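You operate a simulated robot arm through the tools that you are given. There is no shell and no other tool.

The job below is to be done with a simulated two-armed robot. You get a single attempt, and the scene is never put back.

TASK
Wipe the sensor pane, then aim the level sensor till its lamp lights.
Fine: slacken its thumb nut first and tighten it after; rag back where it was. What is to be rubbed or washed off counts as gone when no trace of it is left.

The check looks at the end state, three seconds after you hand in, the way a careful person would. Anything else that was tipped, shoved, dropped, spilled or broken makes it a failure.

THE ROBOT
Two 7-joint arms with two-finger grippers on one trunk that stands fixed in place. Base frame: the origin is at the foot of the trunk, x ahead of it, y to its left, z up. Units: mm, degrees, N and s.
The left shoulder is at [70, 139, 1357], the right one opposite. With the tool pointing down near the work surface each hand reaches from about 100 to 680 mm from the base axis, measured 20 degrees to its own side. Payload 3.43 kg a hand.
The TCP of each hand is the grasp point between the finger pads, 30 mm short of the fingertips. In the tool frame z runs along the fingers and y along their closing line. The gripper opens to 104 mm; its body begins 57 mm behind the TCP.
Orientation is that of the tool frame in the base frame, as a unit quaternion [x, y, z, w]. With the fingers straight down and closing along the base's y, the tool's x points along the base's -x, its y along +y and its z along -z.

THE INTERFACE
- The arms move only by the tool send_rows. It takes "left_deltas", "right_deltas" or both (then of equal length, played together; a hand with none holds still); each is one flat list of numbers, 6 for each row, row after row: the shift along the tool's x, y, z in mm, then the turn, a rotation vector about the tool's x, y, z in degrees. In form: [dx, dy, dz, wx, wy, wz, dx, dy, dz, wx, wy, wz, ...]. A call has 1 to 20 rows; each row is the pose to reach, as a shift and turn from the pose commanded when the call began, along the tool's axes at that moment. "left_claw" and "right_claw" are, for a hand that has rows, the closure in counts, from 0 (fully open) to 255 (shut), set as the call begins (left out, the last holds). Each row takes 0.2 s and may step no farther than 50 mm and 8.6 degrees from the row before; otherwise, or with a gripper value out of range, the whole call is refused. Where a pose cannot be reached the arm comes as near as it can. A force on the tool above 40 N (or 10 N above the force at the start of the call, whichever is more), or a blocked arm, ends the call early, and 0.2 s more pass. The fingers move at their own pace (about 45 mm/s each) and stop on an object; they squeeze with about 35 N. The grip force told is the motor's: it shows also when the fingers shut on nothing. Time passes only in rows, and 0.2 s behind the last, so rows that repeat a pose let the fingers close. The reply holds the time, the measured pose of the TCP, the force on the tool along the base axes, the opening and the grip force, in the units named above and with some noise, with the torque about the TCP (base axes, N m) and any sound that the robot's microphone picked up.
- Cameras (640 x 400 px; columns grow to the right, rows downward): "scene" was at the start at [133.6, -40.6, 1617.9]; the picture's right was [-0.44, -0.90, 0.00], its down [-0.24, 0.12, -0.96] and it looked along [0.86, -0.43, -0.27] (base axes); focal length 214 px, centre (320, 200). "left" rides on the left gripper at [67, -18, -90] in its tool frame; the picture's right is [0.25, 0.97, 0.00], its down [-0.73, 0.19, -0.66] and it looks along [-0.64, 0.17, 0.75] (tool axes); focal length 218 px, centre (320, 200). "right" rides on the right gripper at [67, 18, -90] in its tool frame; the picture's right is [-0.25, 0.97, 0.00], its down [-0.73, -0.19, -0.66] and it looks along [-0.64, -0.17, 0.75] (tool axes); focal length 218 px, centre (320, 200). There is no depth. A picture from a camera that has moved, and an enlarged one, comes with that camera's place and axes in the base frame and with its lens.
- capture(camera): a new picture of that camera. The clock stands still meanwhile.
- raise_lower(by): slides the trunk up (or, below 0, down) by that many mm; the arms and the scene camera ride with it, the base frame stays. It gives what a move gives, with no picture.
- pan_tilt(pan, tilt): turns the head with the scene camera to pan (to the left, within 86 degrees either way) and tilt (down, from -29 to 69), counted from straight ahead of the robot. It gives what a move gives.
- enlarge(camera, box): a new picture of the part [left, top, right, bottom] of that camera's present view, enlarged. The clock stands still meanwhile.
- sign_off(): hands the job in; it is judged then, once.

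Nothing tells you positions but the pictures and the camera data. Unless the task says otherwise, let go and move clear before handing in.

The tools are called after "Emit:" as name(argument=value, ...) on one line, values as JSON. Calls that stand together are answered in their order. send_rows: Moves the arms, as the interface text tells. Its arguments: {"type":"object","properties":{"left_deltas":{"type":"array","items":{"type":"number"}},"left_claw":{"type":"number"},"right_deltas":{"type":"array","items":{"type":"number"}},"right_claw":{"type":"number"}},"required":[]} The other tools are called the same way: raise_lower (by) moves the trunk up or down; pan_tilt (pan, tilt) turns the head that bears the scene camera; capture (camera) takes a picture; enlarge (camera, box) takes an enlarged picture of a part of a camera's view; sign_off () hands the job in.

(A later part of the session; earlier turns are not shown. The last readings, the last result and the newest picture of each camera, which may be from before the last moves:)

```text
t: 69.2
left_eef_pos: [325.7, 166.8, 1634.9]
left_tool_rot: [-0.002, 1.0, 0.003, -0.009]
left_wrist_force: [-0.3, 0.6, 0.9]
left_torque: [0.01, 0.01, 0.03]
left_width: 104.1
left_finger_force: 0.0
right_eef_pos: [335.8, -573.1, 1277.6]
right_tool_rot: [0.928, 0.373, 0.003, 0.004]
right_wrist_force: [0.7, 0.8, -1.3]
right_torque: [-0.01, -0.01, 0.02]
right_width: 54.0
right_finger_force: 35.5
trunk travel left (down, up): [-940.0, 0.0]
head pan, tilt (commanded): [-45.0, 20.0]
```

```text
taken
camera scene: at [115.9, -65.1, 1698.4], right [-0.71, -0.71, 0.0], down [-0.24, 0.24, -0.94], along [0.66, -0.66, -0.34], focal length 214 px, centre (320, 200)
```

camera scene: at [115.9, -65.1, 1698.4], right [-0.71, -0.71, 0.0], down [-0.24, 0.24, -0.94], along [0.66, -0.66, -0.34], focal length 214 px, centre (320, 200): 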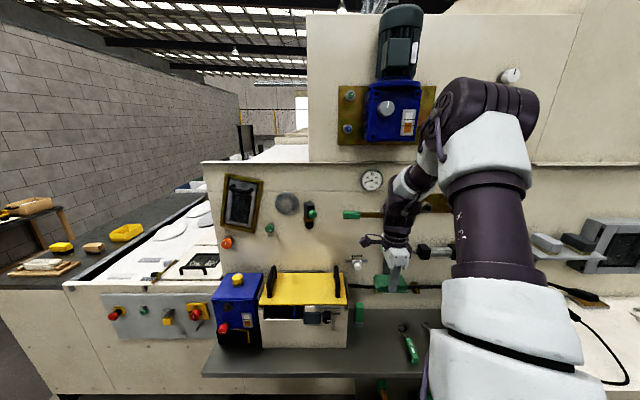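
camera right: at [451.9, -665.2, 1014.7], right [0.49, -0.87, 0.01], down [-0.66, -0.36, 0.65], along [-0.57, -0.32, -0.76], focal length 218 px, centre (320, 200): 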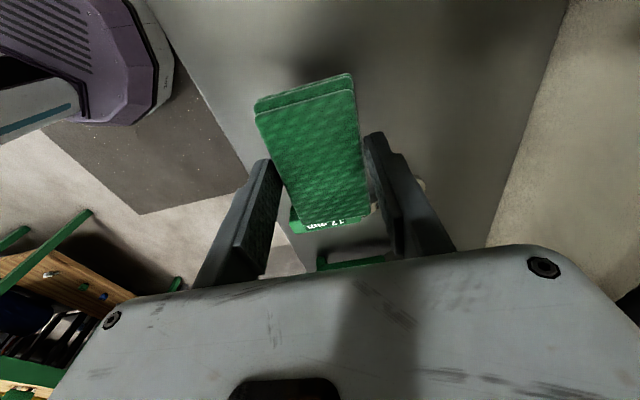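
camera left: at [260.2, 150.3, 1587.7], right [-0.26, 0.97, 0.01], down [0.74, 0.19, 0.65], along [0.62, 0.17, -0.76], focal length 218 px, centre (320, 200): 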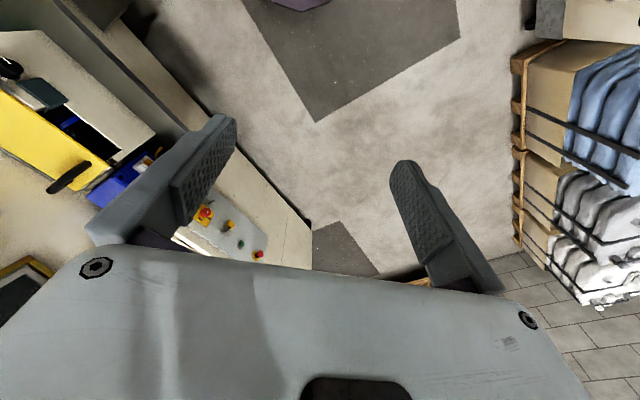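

The rag is safely up at (336,-573,1278). Before turning the hand to the panel, I'll measure the panel's true bearing from its long horizontal edges so the rag will lie flat on the pane.

Emit:
enlarge(camera="scene", box=[208, 150, 248, 175])

Emit:
enlarge(camera="scene", box=[590, 150, 630, 175])

Emit:
enlarge(camera="scene", box=[200, 165, 360, 265])

```text
16.00 times, centred on (228, 162) of scene
camera zoom: at [115.9, -65.1, 1698.4], right [-0.71, -0.71, 0.0], down [-0.24, 0.24, -0.94], along [0.66, -0.66, -0.34], focal length 3432 px, centre (1792, 800)
```

zoom: 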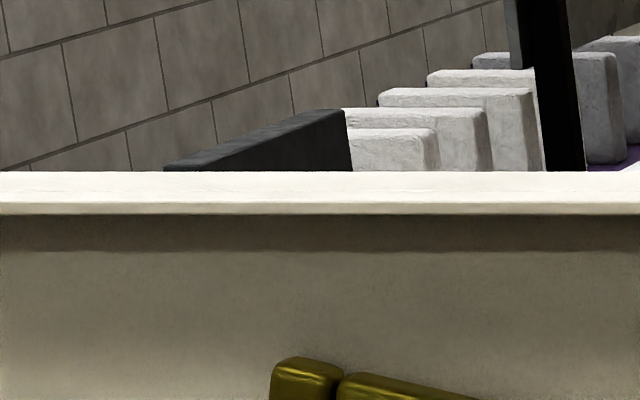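

```text
16.00 times, centred on (610, 162) of scene
camera zoom: at [115.9, -65.1, 1698.4], right [-0.71, -0.71, 0.0], down [-0.24, 0.24, -0.94], along [0.66, -0.66, -0.34], focal length 3432 px, centre (-4320, 800)
```

zoom: 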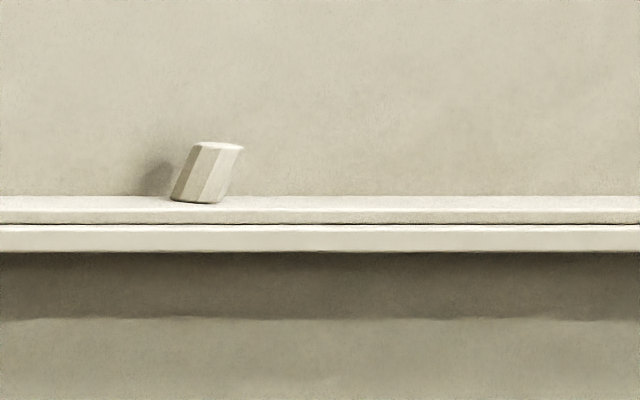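

```text
4.00 times, centred on (280, 215) of scene
camera zoom: at [115.9, -65.1, 1698.4], right [-0.71, -0.71, 0.0], down [-0.24, 0.24, -0.94], along [0.66, -0.66, -0.34], focal length 858 px, centre (480, 140)
```

zoom: 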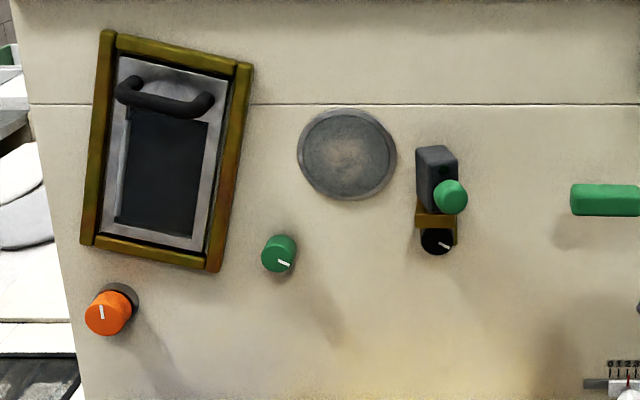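

The panel bearing comes out near -45 degrees; the pane centre is at (806.5,-559,1378) with a rim about 104 mm across. I'll swing the rag left in front of the pane at a safe distance, with the hand half pitched.

Emit:
send_rows(right_deltas=[32, 5, -5, -4.5, 0, 0, 64, 10, -10, -9, 0.1, 0, 96, 15, -16, -13.5, 0.1, -0.1, 128, 20, -21, -18, 0.2, -0.2, 160, 25, -26, -22.5, 0.2, -0.2, 191, 30, -31, -27, 0.3, -0.3, 223, 35, -37, -31.5, 0.3, -0.3, 255, 41, -42, -36, 0.4, -0.4, 287, 46, -47, -40.5, 0.4, -0.4, 319, 51, -52, -45, 0.5, -0.5])

Emit:
capture(camera="right")

Emit:
capture(camera="scene")

```text
t: 71.4
left_eef_pos: [329.5, 168.7, 1633.8]
left_tool_rot: [-0.001, 1.0, 0.002, -0.009]
left_wrist_force: [0.1, 1.0, -0.1]
left_torque: [0.0, 0.01, 0.01]
left_width: 103.9
left_finger_force: 0.0
right_eef_pos: [602.7, -390.0, 1331.3]
right_tool_rot: [0.854, 0.348, 0.148, 0.357]
right_wrist_force: [0.4, 0.2, -1.0]
right_torque: [0.0, 0.03, -0.03]
right_width: 53.8
right_finger_force: 34.9
trunk travel left (down, up): [-940.0, 0.0]
head pan, tilt (commanded): [-45.0, 20.0]
```

```text
taken
camera right: at [615.5, -305.1, 1407.7], right [0.29, -0.66, 0.69], down [-0.94, -0.08, 0.32], along [-0.16, -0.74, -0.65], focal length 218 px, centre (320, 200)
```

right: 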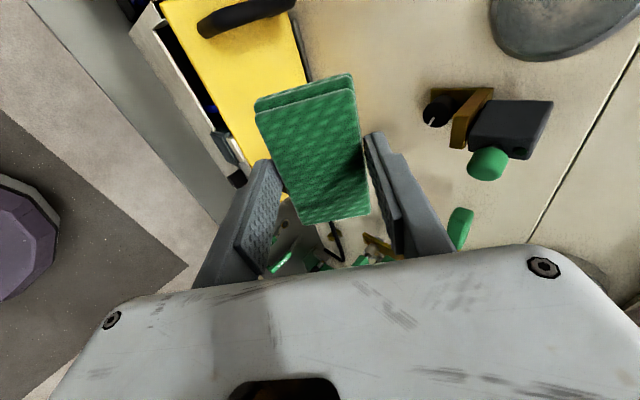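

```text
taken
camera scene: at [118.2, -64.0, 1698.4], right [-0.71, -0.71, 0.0], down [-0.24, 0.24, -0.94], along [0.66, -0.66, -0.34], focal length 214 px, centre (320, 200)
```

scene: 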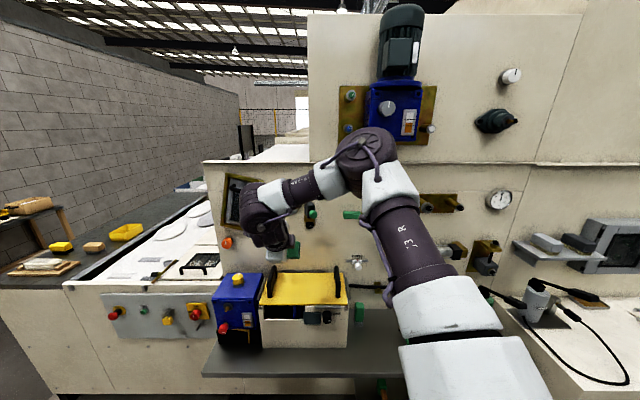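

The rag is steady in the grip at (603,-390,1331). Now I complete the pitch to horizontal and take the rag to about 130 mm in front of the pane.

Emit:
send_rows(right_deltas=[4.5, 17, 6, -7.4, 0.1, -0.1, 9, 34, 12, -14.8, 0.15, -0.15, 13, 51, 18.5, -22.2, 0.2, -0.2, 18, 68, 25, -29.7, 0.3, -0.3, 22, 85, 31, -37.1, 0.4, -0.35, 26.7, 101.7, 37, -44.5, 0.45, -0.42])

Emit:
capture(camera="right")

Emit:
capture(camera="scene")

```text
t: 72.8
left_eef_pos: [327.4, 166.7, 1633.4]
left_tool_rot: [-0.002, 1.0, 0.003, -0.009]
left_wrist_force: [0.1, -0.4, 0.2]
left_torque: [0.01, 0.02, -0.01]
left_width: 103.9
left_finger_force: 0.0
right_eef_pos: [684.2, -452.1, 1385.5]
right_tool_rot: [0.654, 0.272, 0.272, 0.652]
right_wrist_force: [0.4, 0.0, -0.3]
right_torque: [0.0, 0.01, 0.03]
right_width: 54.2
right_finger_force: 34.7
right hand out of reach, approached as far as the arm can: row 6
trunk travel left (down, up): [-940.0, 0.0]
head pan, tilt (commanded): [-45.0, 20.0]
```

```text
taken
camera right: at [668.7, -341.6, 1404.2], right [-0.18, -0.18, 0.97], down [-0.98, -0.06, -0.19], along [0.09, -0.98, -0.17], focal length 218 px, centre (320, 200)
```

right: 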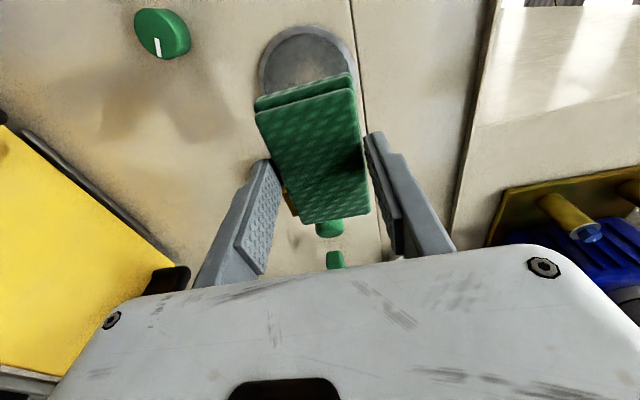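

```text
taken
camera scene: at [116.8, -65.7, 1698.4], right [-0.71, -0.71, 0.0], down [-0.24, 0.24, -0.94], along [0.66, -0.66, -0.34], focal length 214 px, centre (320, 200)
```

scene: 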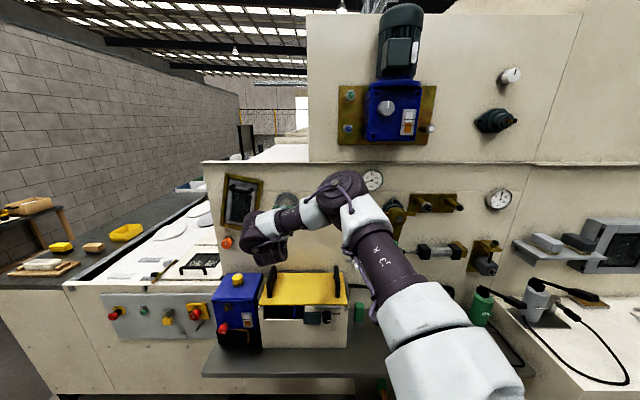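

The hand is level with the pane and oriented square to it, with the rag's underside facing the glass. I'll align sideways, advance to about 15 mm short of the pane, and check the view.

Emit:
send_rows(right_deltas=[4, -2, 20, 0, 0, 0, 8, -5, 45, 0, 0, 0, 12, -7.5, 70, 0, 0, 0, 12, -7.5, 95, 0, 0, 0, 12, -7.5, 105, 0, 0, 0])

Emit:
capture(camera="right")

Emit:
enlarge(camera="scene", box=[220, 165, 380, 265])

```text
t: 74.0
left_eef_pos: [327.6, 167.3, 1633.8]
left_tool_rot: [-0.001, 1.0, 0.003, -0.009]
left_wrist_force: [0.4, -0.1, 0.0]
left_torque: [0.03, 0.02, -0.03]
left_width: 104.2
left_finger_force: 0.0
right_eef_pos: [747.6, -523.4, 1390.8]
right_tool_rot: [0.653, 0.271, 0.272, 0.653]
right_wrist_force: [0.3, -0.8, -1.4]
right_torque: [0.0, 0.03, 0.0]
right_width: 53.8
right_finger_force: 35.1
right hand out of reach, approached as far as the arm can: row 3, 4, 5
trunk travel left (down, up): [-940.0, 0.0]
head pan, tilt (commanded): [-45.0, 20.0]
```

```text
taken
camera right: at [732.1, -411.9, 1409.3], right [-0.18, -0.18, 0.97], down [-0.98, -0.05, -0.19], along [0.09, -0.98, -0.17], focal length 218 px, centre (320, 200)
```

right: 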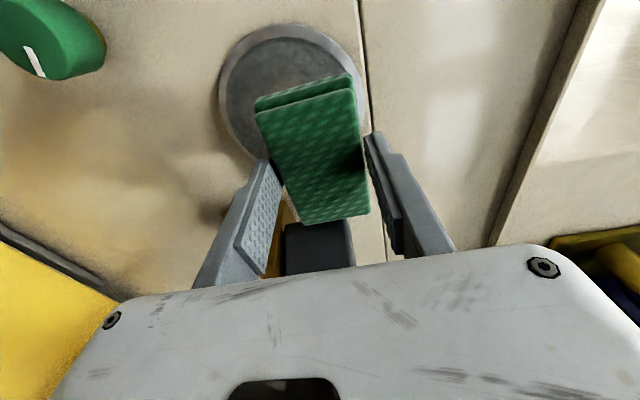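

```text
4.00 times, centred on (300, 215) of scene
camera zoom: at [116.3, -65.2, 1698.4], right [-0.71, -0.71, 0.0], down [-0.24, 0.24, -0.94], along [0.66, -0.66, -0.34], focal length 858 px, centre (400, 140)
```

zoom: 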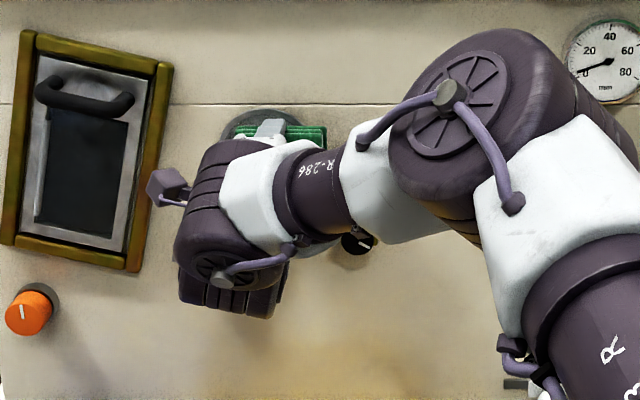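

Close to the pane the arm runs into its wrist limit and drifts up and right by 15 mm. Lowering the trunk should straighten the wrist; I'll back off 70 mm first, lower the trunk 130 mm, then lift the hand back to pane height.

Emit:
send_rows(right_deltas=[0, 0, -25, 0, 0, 0, 0, 0, -50, 0, 0, 0, 0, 0, -70, 0, 0, 0])

Emit:
raise_lower(by=-130)

Emit:
send_rows(right_deltas=[4, 30, 0, 0, 0, 0, 8, 60, 0, 0, 0, 0, 12, 90, 0, 0, 0, 0, 16, 118, 0, 0, 0, 0])

```text
t: 74.8
left_eef_pos: [326.2, 167.7, 1633.5]
left_tool_rot: [-0.001, 1.0, 0.003, -0.009]
left_wrist_force: [0.2, 0.3, 0.4]
left_torque: [0.01, 0.0, 0.03]
left_width: 104.0
left_finger_force: 0.1
right_eef_pos: [698.6, -471.5, 1390.2]
right_tool_rot: [0.653, 0.27, 0.273, 0.653]
right_wrist_force: [0.6, 0.2, -1.3]
right_torque: [0.03, -0.01, -0.01]
right_width: 53.9
right_finger_force: 35.2
trunk travel left (down, up): [-940.0, 0.0]
head pan, tilt (commanded): [-45.0, 20.0]
```

```text
t: 76.4
left_eef_pos: [327.2, 168.3, 1502.9]
left_tool_rot: [-0.001, 1.0, 0.003, -0.009]
left_wrist_force: [0.0, -0.1, 0.2]
left_torque: [-0.02, -0.02, 0.01]
left_width: 104.0
left_finger_force: 0.1
right_eef_pos: [698.4, -473.8, 1259.6]
right_tool_rot: [0.653, 0.271, 0.272, 0.653]
right_wrist_force: [-0.4, 0.1, -0.5]
right_torque: [0.05, 0.02, -0.03]
right_width: 54.0
right_finger_force: 35.1
trunk travel left (down, up): [-810.0, 130.0]
head pan, tilt (commanded): [-45.0, 20.0]
```

```text
t: 77.4
left_eef_pos: [325.8, 167.5, 1504.3]
left_tool_rot: [-0.001, 1.0, 0.002, -0.008]
left_wrist_force: [-1.2, 0.2, 1.2]
left_torque: [0.01, 0.0, 0.01]
left_width: 104.1
left_finger_force: 0.0
right_eef_pos: [706.5, -463.9, 1379.8]
right_tool_rot: [0.654, 0.269, 0.271, 0.653]
right_wrist_force: [0.3, 0.6, -0.7]
right_torque: [-0.01, -0.02, 0.03]
right_width: 54.0
right_finger_force: 34.9
trunk travel left (down, up): [-810.0, 130.0]
head pan, tilt (commanded): [-45.0, 20.0]
```

Now the arm follows without any refusal. I'll advance to just short of the pane.

Emit:
send_rows(right_deltas=[2, 0, 30, 0, 0, 0, 4, -1, 60, 0, 0, 0, 4, -2, 80, 0, 0, 0])

Emit:
capture(camera="right")

Emit:
enlarge(camera="scene", box=[240, 130, 340, 192])

```text
t: 78.2
left_eef_pos: [327.1, 166.6, 1504.4]
left_tool_rot: [-0.001, 1.0, 0.003, -0.009]
left_wrist_force: [0.0, 0.8, -0.3]
left_torque: [-0.02, -0.01, 0.01]
left_width: 104.0
left_finger_force: 0.0
right_eef_pos: [769.7, -514.7, 1376.6]
right_tool_rot: [0.654, 0.271, 0.271, 0.653]
right_wrist_force: [0.2, -0.3, -0.6]
right_torque: [0.01, -0.01, 0.02]
right_width: 54.0
right_finger_force: 35.3
trunk travel left (down, up): [-810.0, 130.0]
head pan, tilt (commanded): [-45.0, 20.0]
```

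```text
taken
camera right: at [755.0, -403.7, 1394.6], right [-0.18, -0.18, 0.97], down [-0.98, -0.05, -0.19], along [0.09, -0.98, -0.17], focal length 218 px, centre (320, 200)
```

right: 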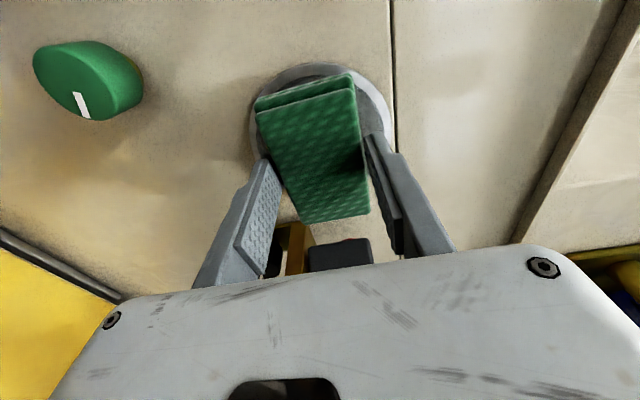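

```text
6.40 times, centred on (290, 161) of scene
camera zoom: at [116.7, -65.3, 1568.4], right [-0.71, -0.71, 0.0], down [-0.24, 0.24, -0.94], along [0.66, -0.66, -0.34], focal length 1373 px, centre (512, 450)
```

zoom: 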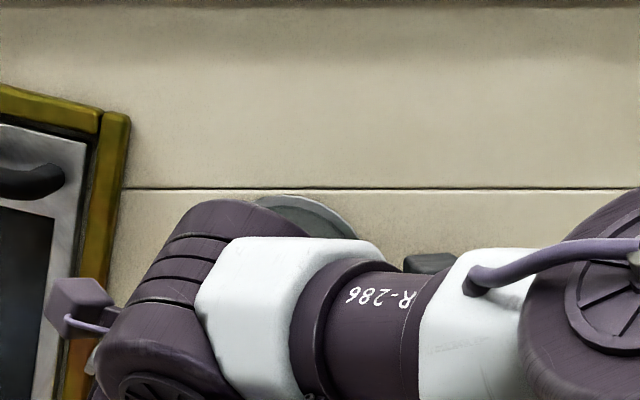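

Position is good: D 908, centred on the pane. Now I creep forward until the rag touches the glass, watching the force.

Emit:
send_rows(right_deltas=[0, 0, 5, 0, 0, 0, 0, 0, 10, 0, 0, 0, 0, 0, 14, 0, 0, 0])

Emit:
send_rows(right_deltas=[0, 0, 3, 0, 0, 0, 0, 0, 5, 0, 0, 0])

```text
t: 79.0
left_eef_pos: [324.7, 168.1, 1504.5]
left_tool_rot: [-0.001, 1.0, 0.002, -0.007]
left_wrist_force: [0.8, 0.0, -1.1]
left_torque: [0.0, 0.03, 0.0]
left_width: 103.7
left_finger_force: 0.0
right_eef_pos: [778.1, -524.3, 1378.2]
right_tool_rot: [0.653, 0.269, 0.273, 0.653]
right_wrist_force: [-11.3, 6.9, -0.1]
right_torque: [-0.13, -0.27, 0.31]
right_width: 54.0
right_finger_force: 35.0
trunk travel left (down, up): [-810.0, 130.0]
head pan, tilt (commanded): [-45.0, 20.0]
```

```text
t: 79.6
left_eef_pos: [322.0, 170.5, 1505.7]
left_tool_rot: [-0.002, 1.0, 0.002, -0.007]
left_wrist_force: [-0.1, 0.6, 0.7]
left_torque: [0.0, -0.04, -0.03]
left_width: 103.9
left_finger_force: 0.1
right_eef_pos: [778.5, -524.4, 1377.3]
right_tool_rot: [0.652, 0.271, 0.272, 0.654]
right_wrist_force: [-16.1, 14.1, -7.1]
right_torque: [0.07, 0.04, -0.1]
right_width: 54.0
right_finger_force: 35.2
trunk travel left (down, up): [-810.0, 130.0]
head pan, tilt (commanded): [-45.0, 20.0]
```

The rag is in flat contact with about 21 N. Now I wipe with circling strokes that cover the whole glass.

Emit:
send_rows(right_deltas=[6, 0, 0, 0, 0, 0, 6, 8, 0, 0, 0, 0, 6, 16, 0, 0, 0, 0, 0, 22, 0, 0, 0, 0, -6, 16, 0, 0, 0, 0, -12, 8, 0, 0, 0, 0, -12, 0, 0, 0, 0, 0, -12, -8, 0, 0, 0, 0, -10, -16, 0, 0, 0, 0, 0, -22, 0, 0, 0, 0, 10, -16, 0, 0, 0, 0, 14, -8, 0, 0, 0, 0, 14, 0, 0, 0, 0, 0, 14, 8, 0, 0, 0, 0, 10, 16, 0, 0, 0, 0, 0, 20, 0, 0, 0, 0, 0, 10, 0, 0, 0, 0, 0, 0, 0, 0, 0, 0, 0, -10, 0, 0, 0, 0, 0, -20, 0, 0, 0, 0])

Emit:
capture(camera="right")

```text
t: 83.8
left_eef_pos: [321.7, 171.0, 1504.1]
left_tool_rot: [-0.001, 1.0, 0.002, -0.008]
left_wrist_force: [0.2, 0.3, -0.1]
left_torque: [0.01, 0.01, 0.0]
left_width: 104.3
left_finger_force: 0.0
right_eef_pos: [777.6, -526.6, 1361.9]
right_tool_rot: [0.652, 0.269, 0.273, 0.654]
right_wrist_force: [-10.4, 9.6, 4.9]
right_torque: [-0.17, -0.13, 0.0]
right_width: 53.9
right_finger_force: 35.4
right hand out of reach, approached as far as the arm can: row 12
trunk travel left (down, up): [-810.0, 130.0]
head pan, tilt (commanded): [-45.0, 20.0]
```

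```text
taken
camera right: at [762.6, -414.1, 1378.4], right [-0.18, -0.18, 0.97], down [-0.98, -0.05, -0.2], along [0.08, -0.98, -0.16], focal length 218 px, centre (320, 200)
```

right: 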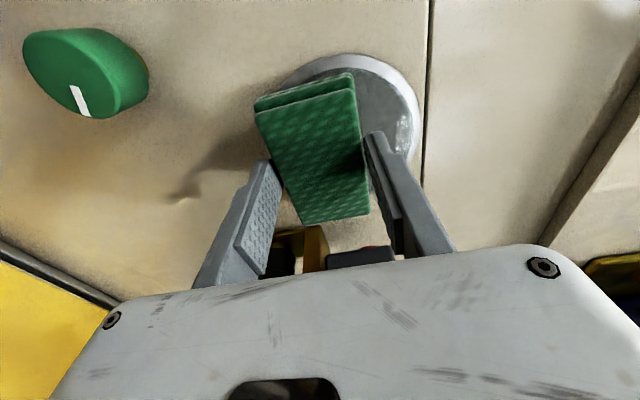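

The uncovered part of the glass looks bright now. I'll lift the rag off the glass and inspect the pane.

Emit:
send_rows(right_deltas=[0, 10, -15, 0, 0, 0, 0, 20, -40, 0, 0, 0, 0, 20, -70, 0, 0, 0, 0, 20, -80, 0, 0, 0])

Emit:
capture(camera="right")

Emit:
enlarge(camera="right", box=[230, 0, 390, 100])

Emit:
enlarge(camera="scene", box=[240, 130, 340, 192])

```text
t: 84.8
left_eef_pos: [326.9, 166.6, 1503.8]
left_tool_rot: [-0.002, 1.0, 0.004, -0.01]
left_wrist_force: [-0.1, 0.2, -0.6]
left_torque: [0.01, 0.0, -0.01]
left_width: 103.8
left_finger_force: 0.0
right_eef_pos: [726.3, -473.4, 1374.2]
right_tool_rot: [0.654, 0.271, 0.271, 0.652]
right_wrist_force: [0.0, -0.2, -1.0]
right_torque: [0.01, 0.03, 0.0]
right_width: 53.8
right_finger_force: 35.2
trunk travel left (down, up): [-810.0, 130.0]
head pan, tilt (commanded): [-45.0, 20.0]
```

```text
taken
camera right: at [711.7, -362.7, 1393.0], right [-0.18, -0.18, 0.97], down [-0.98, -0.05, -0.19], along [0.08, -0.98, -0.17], focal length 218 px, centre (320, 200)
```

right: 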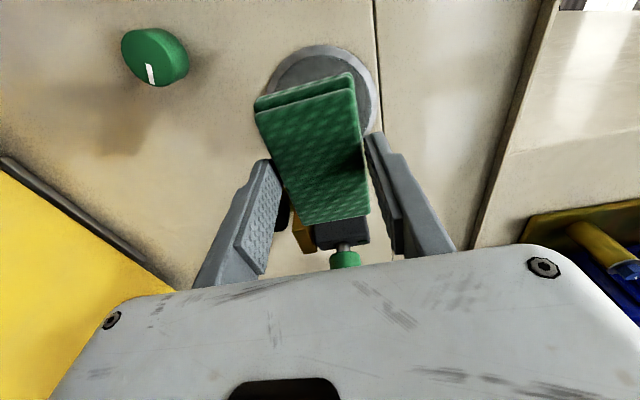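

```text
4.00 times, centred on (310, 50) of right
camera zoom: at [711.7, -362.7, 1393.0], right [-0.18, -0.18, 0.97], down [-0.98, -0.05, -0.19], along [0.08, -0.98, -0.17], focal length 873 px, centre (360, 800)
```

zoom: 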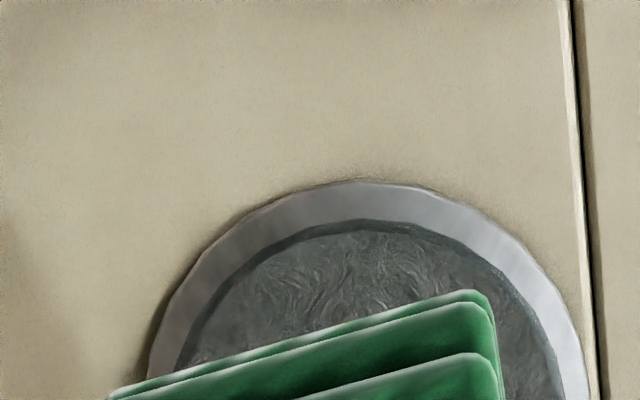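

```text
6.40 times, centred on (290, 161) of scene
camera zoom: at [117.6, -66.1, 1568.3], right [-0.71, -0.71, 0.0], down [-0.24, 0.24, -0.94], along [0.66, -0.66, -0.34], focal length 1373 px, centre (512, 450)
```

zoom: 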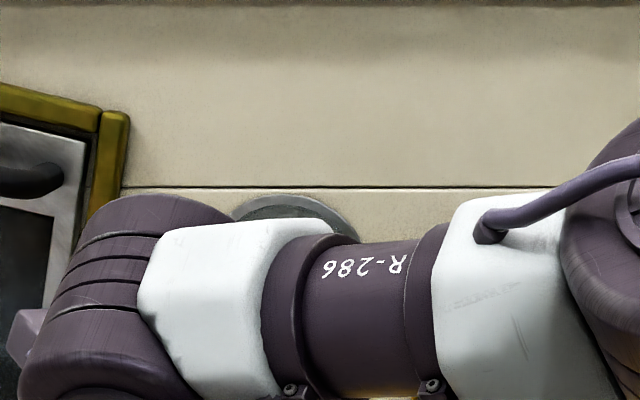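

The rag blocks my view of most of the pane, so I'll lower the hand about 110 mm in free space and look again.

Emit:
send_rows(right_deltas=[0, -30, -10, 0, 0, 0, 0, -60, -15, 0, 0, 0, 0, -90, -20, 0, 0, 0, 0, -110, -20, 0, 0, 0])

Emit:
enlarge(camera="scene", box=[240, 130, 340, 192])

Emit:
capture(camera="right")

```text
t: 85.8
left_eef_pos: [326.5, 168.3, 1504.4]
left_tool_rot: [-0.001, 1.0, 0.002, -0.009]
left_wrist_force: [-1.2, 0.1, -0.4]
left_torque: [0.0, 0.0, 0.02]
left_width: 103.9
left_finger_force: 0.1
right_eef_pos: [711.9, -458.7, 1265.9]
right_tool_rot: [0.653, 0.27, 0.273, 0.653]
right_wrist_force: [0.2, -0.2, -0.2]
right_torque: [0.0, 0.02, -0.02]
right_width: 53.7
right_finger_force: 35.0
trunk travel left (down, up): [-810.0, 130.0]
head pan, tilt (commanded): [-45.0, 20.0]
```

```text
6.40 times, centred on (290, 161) of scene
camera zoom: at [116.3, -64.8, 1568.5], right [-0.71, -0.71, 0.0], down [-0.24, 0.24, -0.94], along [0.66, -0.66, -0.34], focal length 1373 px, centre (512, 450)
```

zoom: 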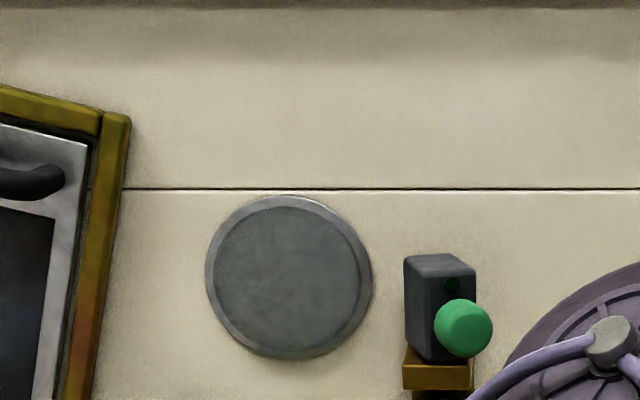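

```text
taken
camera right: at [696.3, -348.4, 1284.1], right [-0.18, -0.18, 0.97], down [-0.98, -0.05, -0.19], along [0.09, -0.98, -0.17], focal length 218 px, centre (320, 200)
```

right: 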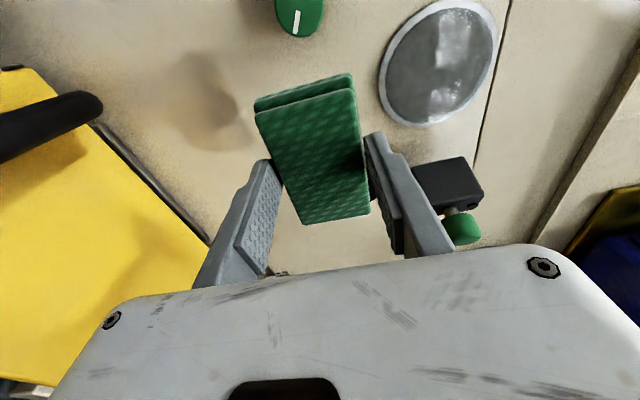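

The brown smudge appears gone from the pane. I'll zoom in from both cameras to verify no trace is left.

Emit:
enlarge(camera="scene", box=[268, 158, 302, 189])

Emit:
enlarge(camera="right", box=[370, 0, 510, 130])

```text
12.90 times, centred on (285, 174) of scene
camera zoom: at [116.3, -64.8, 1568.5], right [-0.71, -0.71, 0.0], down [-0.24, 0.24, -0.94], along [0.66, -0.66, -0.34], focal length 2767 px, centre (772, 542)
```

zoom: 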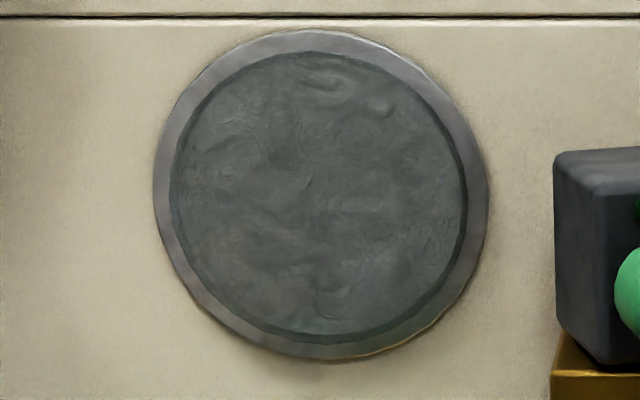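

```text
3.08 times, centred on (440, 65) of right
camera zoom: at [696.3, -348.4, 1284.1], right [-0.18, -0.18, 0.97], down [-0.98, -0.05, -0.19], along [0.09, -0.98, -0.17], focal length 672 px, centre (-49, 615)
```

zoom: 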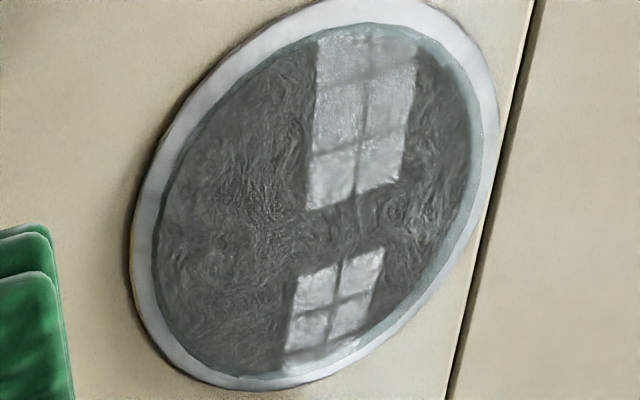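

The glass is clean in both views – only window reflections show, no brown left. Now I'll take the rag back: raise the trunk to the top and retrace my path away from the pane.

Emit:
raise_lower(by=130)

Emit:
send_rows(right_deltas=[-4.8, -10.8, -21, 7.4, -0.1, 0.1, -9.6, -21.5, -42, 14.8, -0.15, 0.15, -14.4, -32.3, -63, 22.2, -0.2, 0.2, -19.2, -43, -84, 29.7, -0.3, 0.3, -24, -54, -105, 37.1, -0.4, 0.35, -28.8, -64.6, -125.7, 44.5, -0.45, 0.42])

```text
t: 87.4
left_eef_pos: [327.2, 167.3, 1634.7]
left_tool_rot: [-0.001, 1.0, 0.002, -0.009]
left_wrist_force: [-0.6, 0.3, 1.0]
left_torque: [0.0, -0.01, 0.0]
left_width: 104.0
left_finger_force: 0.2
right_eef_pos: [711.2, -460.2, 1396.1]
right_tool_rot: [0.653, 0.27, 0.272, 0.653]
right_wrist_force: [0.5, 0.5, 0.0]
right_torque: [0.01, -0.02, -0.03]
right_width: 53.8
right_finger_force: 35.6
trunk travel left (down, up): [-940.0, 0.0]
head pan, tilt (commanded): [-45.0, 20.0]
```

```text
t: 88.8
left_eef_pos: [326.3, 168.1, 1634.1]
left_tool_rot: [-0.002, 1.0, 0.002, -0.008]
left_wrist_force: [-0.1, -0.5, -0.3]
left_torque: [0.01, 0.01, -0.01]
left_width: 104.1
left_finger_force: 0.1
right_eef_pos: [599.7, -389.8, 1329.9]
right_tool_rot: [0.854, 0.348, 0.149, 0.356]
right_wrist_force: [-0.5, -0.1, -1.4]
right_torque: [-0.01, 0.02, -0.02]
right_width: 53.8
right_finger_force: 34.8
trunk travel left (down, up): [-940.0, 0.0]
head pan, tilt (commanded): [-45.0, 20.0]
```

Right on the retrace. Next: back right and tool-down in front of the shelf.

Emit:
send_rows(right_deltas=[-32, -8, 0, 4.5, 0, 0, -64, -15, -1, 9, -0.1, 0.1, -96, -23, -1, 13.5, -0.1, 0.1, -128, -31, -1, 18, -0.2, 0.2, -159, -38, -2, 22.5, -0.2, 0.2, -191, -46, -2, 27, -0.3, 0.3, -223, -54, -2, 31.5, -0.3, 0.3, -255, -62, -3, 36, -0.4, 0.4, -287, -69, -3, 40.5, -0.4, 0.4, -317, -77, -3, 45, -0.5, 0.5])

Emit:
raise_lower(by=-295)

Emit:
capture(camera="right")

Emit:
capture(camera="scene")

```text
t: 91.0
left_eef_pos: [326.3, 166.7, 1635.8]
left_tool_rot: [-0.001, 1.0, 0.004, -0.008]
left_wrist_force: [0.7, -0.5, 0.5]
left_torque: [0.0, -0.03, -0.01]
left_width: 104.3
left_finger_force: 0.2
right_eef_pos: [334.2, -575.5, 1275.3]
right_tool_rot: [0.928, 0.373, 0.003, 0.003]
right_wrist_force: [-0.8, -0.3, 0.9]
right_torque: [-0.01, -0.04, 0.02]
right_width: 53.8
right_finger_force: 35.3
trunk travel left (down, up): [-940.0, 0.0]
head pan, tilt (commanded): [-45.0, 20.0]
```

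```text
t: 93.9
left_eef_pos: [326.2, 167.1, 1339.2]
left_tool_rot: [-0.001, 1.0, 0.003, -0.008]
left_wrist_force: [0.4, 1.1, 0.6]
left_torque: [0.01, -0.01, -0.01]
left_width: 103.9
left_finger_force: 0.0
right_eef_pos: [335.5, -573.8, 982.5]
right_tool_rot: [0.928, 0.374, 0.003, 0.004]
right_wrist_force: [0.3, 0.4, -0.3]
right_torque: [0.0, -0.01, -0.02]
right_width: 54.0
right_finger_force: 34.8
trunk travel left (down, up): [-645.0, 295.0]
head pan, tilt (commanded): [-45.0, 20.0]
```

```text
taken
camera right: at [397.0, -538.5, 1072.4], right [0.49, -0.87, 0.01], down [-0.66, -0.36, 0.65], along [-0.57, -0.32, -0.76], focal length 218 px, centre (320, 200)
```

right: 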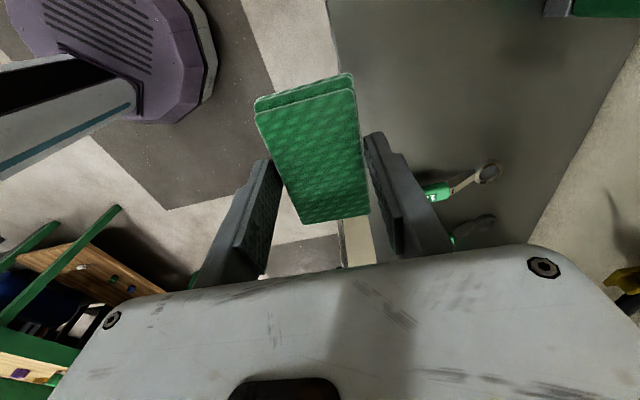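

```text
taken
camera scene: at [115.7, -65.0, 1403.5], right [-0.71, -0.71, 0.0], down [-0.24, 0.24, -0.94], along [0.66, -0.66, -0.34], focal length 214 px, centre (320, 200)
```

scene: 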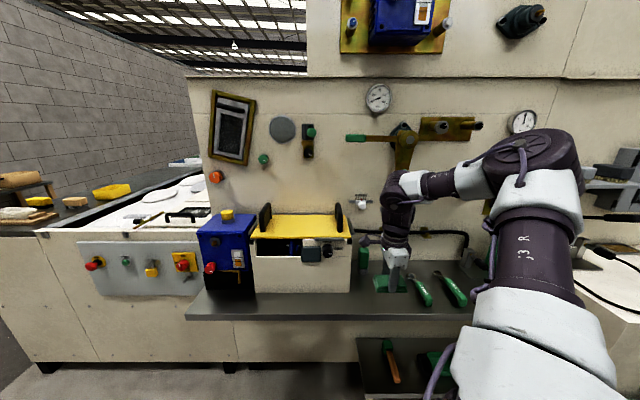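

The rag is back in front of the shelf exactly as before. I'll move over its original spot and check the pose before setting it down.

Emit:
send_rows(right_deltas=[-12, 33, 15, 0, 0, 0, -23, 65, 29, 0, 0, 0, -35, 98, 44, 0, 0, 0, -46.5, 130.3, 57.5, 0, 0, 0, -46.5, 130.3, 57.5, 0, 0, 0])

```text
t: 95.1
left_eef_pos: [324.9, 166.7, 1339.3]
left_tool_rot: [0.0, 1.0, 0.002, -0.008]
left_wrist_force: [-0.5, -0.2, -0.1]
left_torque: [-0.01, -0.01, -0.02]
left_width: 103.8
left_finger_force: 0.0
right_eef_pos: [393.4, -697.6, 923.8]
right_tool_rot: [0.927, 0.374, 0.003, 0.005]
right_wrist_force: [0.3, -0.1, 0.5]
right_torque: [0.03, -0.01, 0.01]
right_width: 54.0
right_finger_force: 35.7
trunk travel left (down, up): [-645.0, 295.0]
head pan, tilt (commanded): [-45.0, 20.0]
```

Nearly over the spot; small correction, then descend to just above the shelf and set down gently.

Emit:
send_rows(right_deltas=[-1, 2, 30, 0, 0, 0, -1, 2, 60, 0, 0, 0, -1, 2, 74, 0, 0, 0, -1, 2, 78, 0, 0, 0])

Emit:
send_rows(right_deltas=[0, 0, 1.5, 0, 0, 0, 0, 0, 3, 0, 0, 0])

Emit:
enlarge(camera="scene", box=[350, 255, 430, 305])

```text
t: 96.1
left_eef_pos: [326.9, 166.4, 1338.3]
left_tool_rot: [-0.002, 1.0, 0.003, -0.009]
left_wrist_force: [0.2, -0.1, 0.5]
left_torque: [0.04, 0.01, 0.04]
left_width: 104.1
left_finger_force: 0.0
right_eef_pos: [393.3, -700.6, 845.9]
right_tool_rot: [0.928, 0.373, 0.003, 0.004]
right_wrist_force: [0.6, -0.3, 0.0]
right_torque: [-0.02, -0.02, 0.01]
right_width: 53.9
right_finger_force: 34.7
trunk travel left (down, up): [-645.0, 295.0]
head pan, tilt (commanded): [-45.0, 20.0]
```

```text
t: 96.7
left_eef_pos: [327.8, 168.5, 1339.4]
left_tool_rot: [-0.001, 1.0, 0.003, -0.009]
left_wrist_force: [-0.1, 0.2, -0.2]
left_torque: [-0.04, 0.02, -0.01]
left_width: 103.8
left_finger_force: 0.1
right_eef_pos: [393.8, -702.1, 843.3]
right_tool_rot: [0.928, 0.372, 0.003, 0.004]
right_wrist_force: [0.5, -0.2, -0.3]
right_torque: [-0.01, -0.03, 0.02]
right_width: 53.7
right_finger_force: 35.1
trunk travel left (down, up): [-645.0, 295.0]
head pan, tilt (commanded): [-45.0, 20.0]
```

```text
8.00 times, centred on (390, 280) of scene
camera zoom: at [115.9, -65.2, 1403.4], right [-0.71, -0.71, 0.0], down [-0.24, 0.24, -0.94], along [0.66, -0.66, -0.34], focal length 1716 px, centre (-240, -440)
```

zoom: 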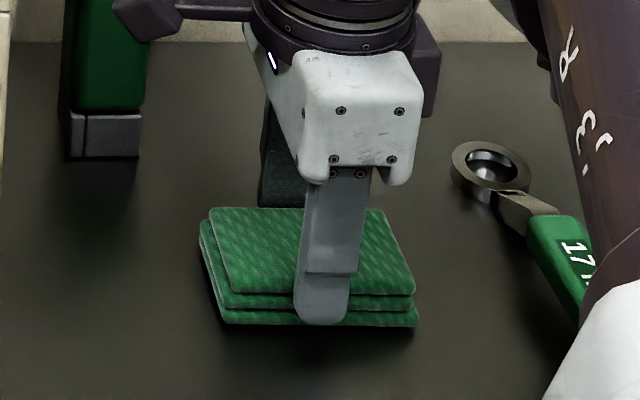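

The rag hangs perhaps 2–3 mm above the shelf; I'll go down in 1 mm steps until I feel it touch.

Emit:
send_rows(right_deltas=[0, 0, 1, 0, 0, 0, 0, 0, 1.5, 0, 0, 0])

Emit:
send_rows(right_deltas=[0, 0, 0.7, 0, 0, 0, 0, 0, 1.2, 0, 0, 0])

```text
t: 97.3
left_eef_pos: [327.0, 166.9, 1338.5]
left_tool_rot: [0.0, 1.0, 0.002, -0.009]
left_wrist_force: [-0.2, 0.0, -0.5]
left_torque: [0.03, -0.01, 0.02]
left_width: 104.1
left_finger_force: 0.1
right_eef_pos: [394.1, -702.5, 842.2]
right_tool_rot: [0.927, 0.374, 0.002, 0.004]
right_wrist_force: [0.7, 0.0, 0.1]
right_torque: [0.01, 0.01, -0.01]
right_width: 53.8
right_finger_force: 35.0
trunk travel left (down, up): [-645.0, 295.0]
head pan, tilt (commanded): [-45.0, 20.0]
```

```text
t: 97.9
left_eef_pos: [326.1, 167.7, 1339.6]
left_tool_rot: [-0.001, 1.0, 0.002, -0.008]
left_wrist_force: [0.2, 0.6, 0.2]
left_torque: [0.01, -0.01, -0.01]
left_width: 104.0
left_finger_force: 0.1
right_eef_pos: [392.9, -701.8, 841.9]
right_tool_rot: [0.928, 0.374, 0.004, 0.005]
right_wrist_force: [-0.7, 1.6, 5.5]
right_torque: [0.12, 0.11, -0.01]
right_width: 53.5
right_finger_force: 35.2
trunk travel left (down, up): [-645.0, 295.0]
head pan, tilt (commanded): [-45.0, 20.0]
```

The rag touches the shelf (5 N). I'll open the fingers and lift straight up.

Emit:
send_rows(right_deltas=[0, 0, 0, 0, 0, 0, 0, 0, 0, 0, 0, 0, 0, 0, 0, 0, 0, 0, 0, 0, 0, 0, 0, 0], right_claw=20)

Emit:
send_rows(right_deltas=[0, 0, -25, 0, 0, 0, 0, 0, -60, 0, 0, 0, 0, 0, -90, 0, 0, 0])

Emit:
enlarge(camera="scene", box=[350, 255, 430, 305])

Emit:
capture(camera="right")

```text
t: 98.9
left_eef_pos: [325.7, 167.9, 1339.0]
left_tool_rot: [-0.001, 1.0, 0.002, -0.009]
left_wrist_force: [-0.7, 0.1, 0.3]
left_torque: [0.0, 0.0, 0.0]
left_width: 104.0
left_finger_force: 0.0
right_eef_pos: [393.3, -702.6, 841.1]
right_tool_rot: [0.928, 0.372, 0.003, 0.004]
right_wrist_force: [0.3, 1.0, 0.1]
right_torque: [-0.02, 0.0, 0.03]
right_width: 96.1
right_finger_force: 0.0
trunk travel left (down, up): [-645.0, 295.0]
head pan, tilt (commanded): [-45.0, 20.0]
```

```text
t: 99.7
left_eef_pos: [326.5, 168.2, 1340.0]
left_tool_rot: [-0.001, 1.0, 0.002, -0.009]
left_wrist_force: [-0.4, -0.2, -0.5]
left_torque: [-0.04, 0.03, 0.04]
left_width: 103.8
left_finger_force: 0.1
right_eef_pos: [393.6, -699.9, 933.6]
right_tool_rot: [0.928, 0.374, 0.002, 0.004]
right_wrist_force: [-0.1, 0.2, 0.0]
right_torque: [0.02, 0.04, -0.02]
right_width: 95.9
right_finger_force: 0.1
trunk travel left (down, up): [-645.0, 295.0]
head pan, tilt (commanded): [-45.0, 20.0]
```

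```text
8.00 times, centred on (390, 280) of scene
camera zoom: at [115.5, -64.1, 1403.5], right [-0.71, -0.71, 0.0], down [-0.24, 0.24, -0.94], along [0.66, -0.66, -0.34], focal length 1716 px, centre (-240, -440)
```

zoom: 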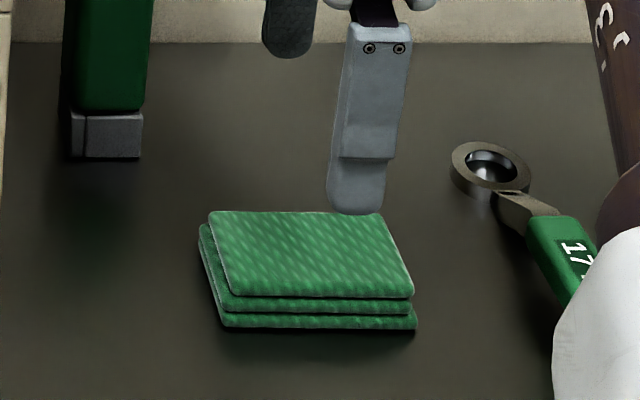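

```text
taken
camera right: at [454.4, -665.4, 1023.0], right [0.49, -0.87, 0.01], down [-0.66, -0.36, 0.65], along [-0.57, -0.32, -0.76], focal length 218 px, centre (320, 200)
```

right: 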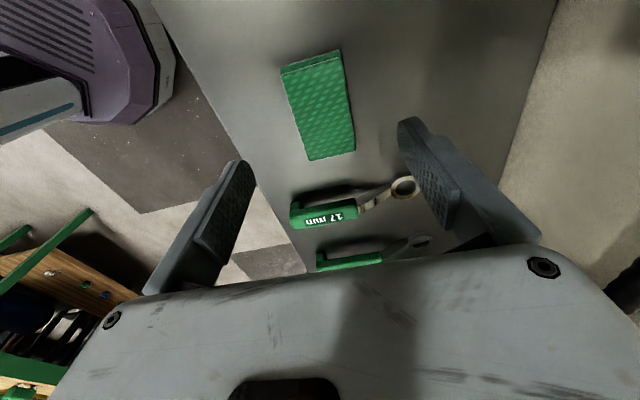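

The rag lies flat where it was and the hand is clear above it. Next comes the thumb nut: I'll retreat from the shelf and take a close, level look at the bracket and nut from the head camera.

Emit:
send_rows(right_deltas=[11, -32, -10, 0, 0, 0, 22, -65, -20, 0, 0, 0, 34, -98, -35, 0, 0, 0, 45, -130, -50, 0, 0, 0], right_claw=0)

Emit:
enlarge(camera="scene", box=[284, 112, 334, 164])

Emit:
enlarge(camera="scene", box=[190, 80, 350, 180])

```text
t: 100.7
left_eef_pos: [324.6, 170.2, 1339.1]
left_tool_rot: [-0.002, 1.0, 0.001, -0.008]
left_wrist_force: [-0.5, 0.9, 0.9]
left_torque: [-0.05, -0.07, -0.03]
left_width: 104.2
left_finger_force: 0.1
right_eef_pos: [334.2, -575.4, 980.7]
right_tool_rot: [0.928, 0.373, 0.003, 0.005]
right_wrist_force: [0.7, 0.6, 0.4]
right_torque: [-0.04, -0.05, -0.03]
right_width: 104.0
right_finger_force: 0.1
trunk travel left (down, up): [-645.0, 295.0]
head pan, tilt (commanded): [-45.0, 20.0]
```

```text
7.69 times, centred on (309, 138) of scene
camera zoom: at [114.2, -62.7, 1403.7], right [-0.71, -0.71, 0.0], down [-0.24, 0.24, -0.94], along [0.67, -0.66, -0.34], focal length 1650 px, centre (405, 677)
```

zoom: 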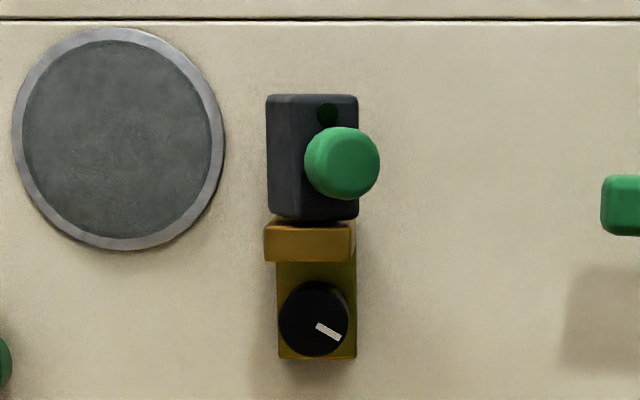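

```text
4.00 times, centred on (270, 130) of scene
camera zoom: at [114.2, -62.7, 1403.7], right [-0.71, -0.71, 0.0], down [-0.24, 0.24, -0.94], along [0.67, -0.66, -0.34], focal length 858 px, centre (520, 480)
```

zoom: 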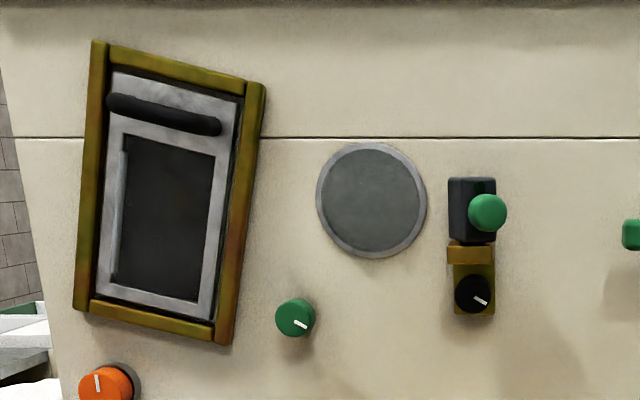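

I can see the nut clearly: about 36 mm across, with its white mark pointing to about 4 o'clock, 11 mm of space below the brass ledge – so I must grip it from left and right and turn in strokes of about 55 degrees. I'll raise the trunk partway, roll the hand 90 degrees and bring it horizontal in front of the nut.

Emit:
raise_lower(by=165)

Emit:
send_rows(right_deltas=[0, 0, 0, 0, 0, 8.5, 0, 0, 0, 0, 0, 17, 0, 0, 0, 0, 0, 25.5, 0, 0, 0, 0, 0, 34, 0, 0, 0, 0, 0, 42.5, 0, 0, 0, 0, 0, 51, 0, 0, 0, 0, 0, 59.5, 0, 0, 0, 0, 0, 68, 0, 0, 0, 0, 0, 76.5, 0, 0, 0, 0, 0, 85, 0, 0, 0, 0, 0, 89, 0, 0, 0, 0, 0, 89])

```text
t: 102.6
left_eef_pos: [326.6, 167.6, 1504.6]
left_tool_rot: [-0.001, 1.0, 0.003, -0.009]
left_wrist_force: [-0.2, -0.1, 0.8]
left_torque: [-0.01, 0.02, -0.01]
left_width: 103.7
left_finger_force: 0.0
right_eef_pos: [335.5, -576.5, 1144.5]
right_tool_rot: [0.928, 0.374, 0.003, 0.004]
right_wrist_force: [-0.3, 0.6, -0.8]
right_torque: [-0.02, 0.02, 0.0]
right_width: 104.0
right_finger_force: 0.1
trunk travel left (down, up): [-810.0, 130.0]
head pan, tilt (commanded): [-45.0, 20.0]
```

```text
t: 105.2
left_eef_pos: [327.3, 167.3, 1504.4]
left_tool_rot: [0.0, 1.0, 0.003, -0.008]
left_wrist_force: [1.4, -0.5, -0.1]
left_torque: [0.01, 0.02, -0.02]
left_width: 104.1
left_finger_force: 0.1
right_eef_pos: [335.3, -576.1, 1143.6]
right_tool_rot: [0.923, -0.385, 0.005, 0.0]
right_wrist_force: [0.0, 0.3, -0.4]
right_torque: [-0.02, 0.02, 0.01]
right_width: 103.9
right_finger_force: 0.0
trunk travel left (down, up): [-810.0, 130.0]
head pan, tilt (commanded): [-45.0, 20.0]
```

The roll went through cleanly. Now I pitch to horizontal while rising and moving left to about 110 mm in front of the nut.

Emit:
send_rows(right_deltas=[12, -19, -14, 0, 6.9, 0, 24, -39, -26, 0, 13.8, 0, 36, -58, -38, 0, 20.7, -0.1, 48, -78, -48, 0, 27.5, -0.1, 60, -97, -58, 0, 34.4, -0.2, 72, -117, -68, 0, 41.3, -0.2, 84, -136, -77, 0, 48.2, -0.2, 96, -155, -86, 0, 55, -0.3, 108, -175, -95, 0, 62, -0.3, 120, -194, -103, 0, 68.9, -0.3, 132, -214, -111, 0, 75.7, -0.3, 144, -233, -118, 0, 82.6, -0.4, 155.4, -252.6, -124.1, 0, 89.5, -0.4])

Emit:
capture(camera="right")

Emit:
capture(camera="scene")

```text
t: 108.0
left_eef_pos: [328.5, 167.1, 1504.0]
left_tool_rot: [-0.002, 1.0, 0.003, -0.01]
left_wrist_force: [0.3, -0.5, -0.6]
left_torque: [-0.01, 0.01, 0.03]
left_width: 104.0
left_finger_force: 0.1
right_eef_pos: [624.9, -505.5, 1270.4]
right_tool_rot: [0.654, -0.269, 0.653, 0.271]
right_wrist_force: [-0.3, 0.4, -0.1]
right_torque: [-0.02, -0.01, -0.01]
right_width: 104.2
right_finger_force: 0.1
trunk travel left (down, up): [-810.0, 130.0]
head pan, tilt (commanded): [-45.0, 20.0]
```

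```text
taken
camera right: at [550.0, -453.8, 1338.4], right [-0.68, -0.69, -0.25], down [-0.33, 0.6, -0.73], along [0.65, -0.42, -0.64], focal length 218 px, centre (320, 200)
```

right: 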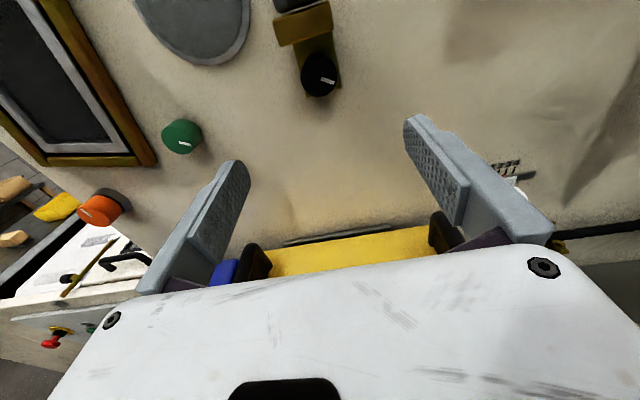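

```text
taken
camera scene: at [118.1, -65.4, 1568.3], right [-0.71, -0.71, 0.0], down [-0.24, 0.24, -0.94], along [0.66, -0.66, -0.34], focal length 214 px, centre (320, 200)
```

scene: 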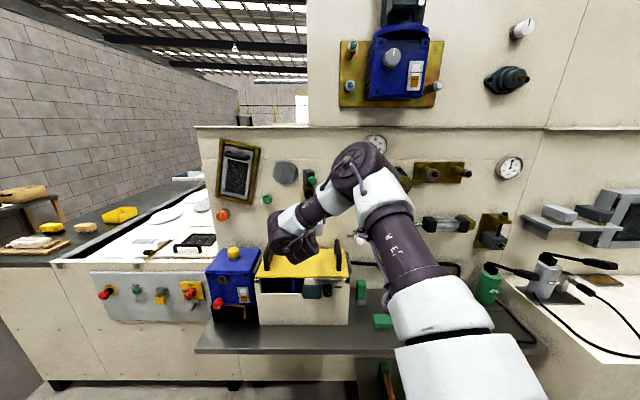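

No refusals: the hand is horizontal and the wrist camera sees the nut ahead. I'll enlarge to fix the nut's position relative to the hand.

Emit:
enlarge(camera="right", box=[260, 0, 380, 120])

Emit:
enlarge(camera="scene", box=[270, 155, 350, 205])

```text
3.33 times, centred on (320, 60) of right
camera zoom: at [550.0, -453.8, 1338.4], right [-0.68, -0.69, -0.25], down [-0.33, 0.6, -0.73], along [0.65, -0.42, -0.64], focal length 728 px, centre (320, 667)
```

zoom: 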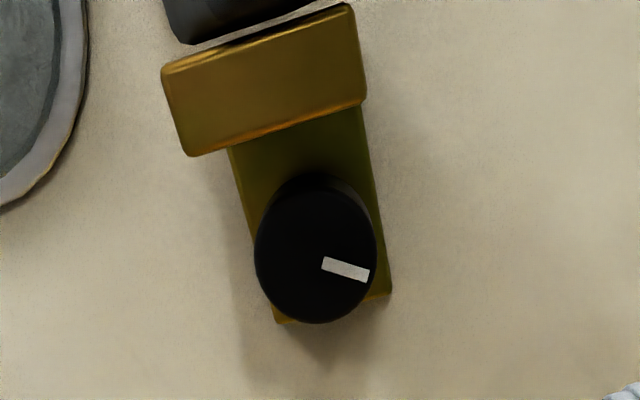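

```text
8.00 times, centred on (310, 180) of scene
camera zoom: at [118.1, -65.4, 1568.3], right [-0.71, -0.71, 0.0], down [-0.24, 0.24, -0.94], along [0.66, -0.66, -0.34], focal length 1716 px, centre (400, 360)
```

zoom: 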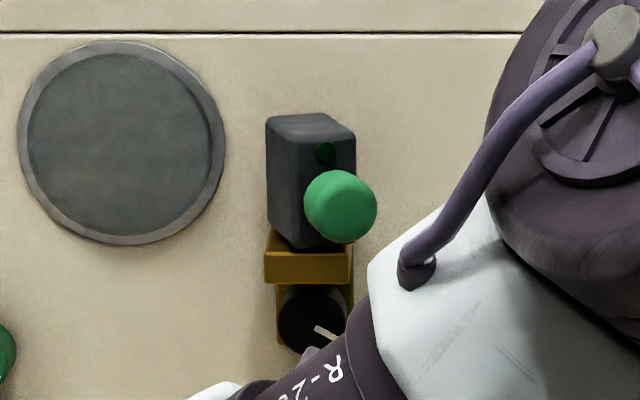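

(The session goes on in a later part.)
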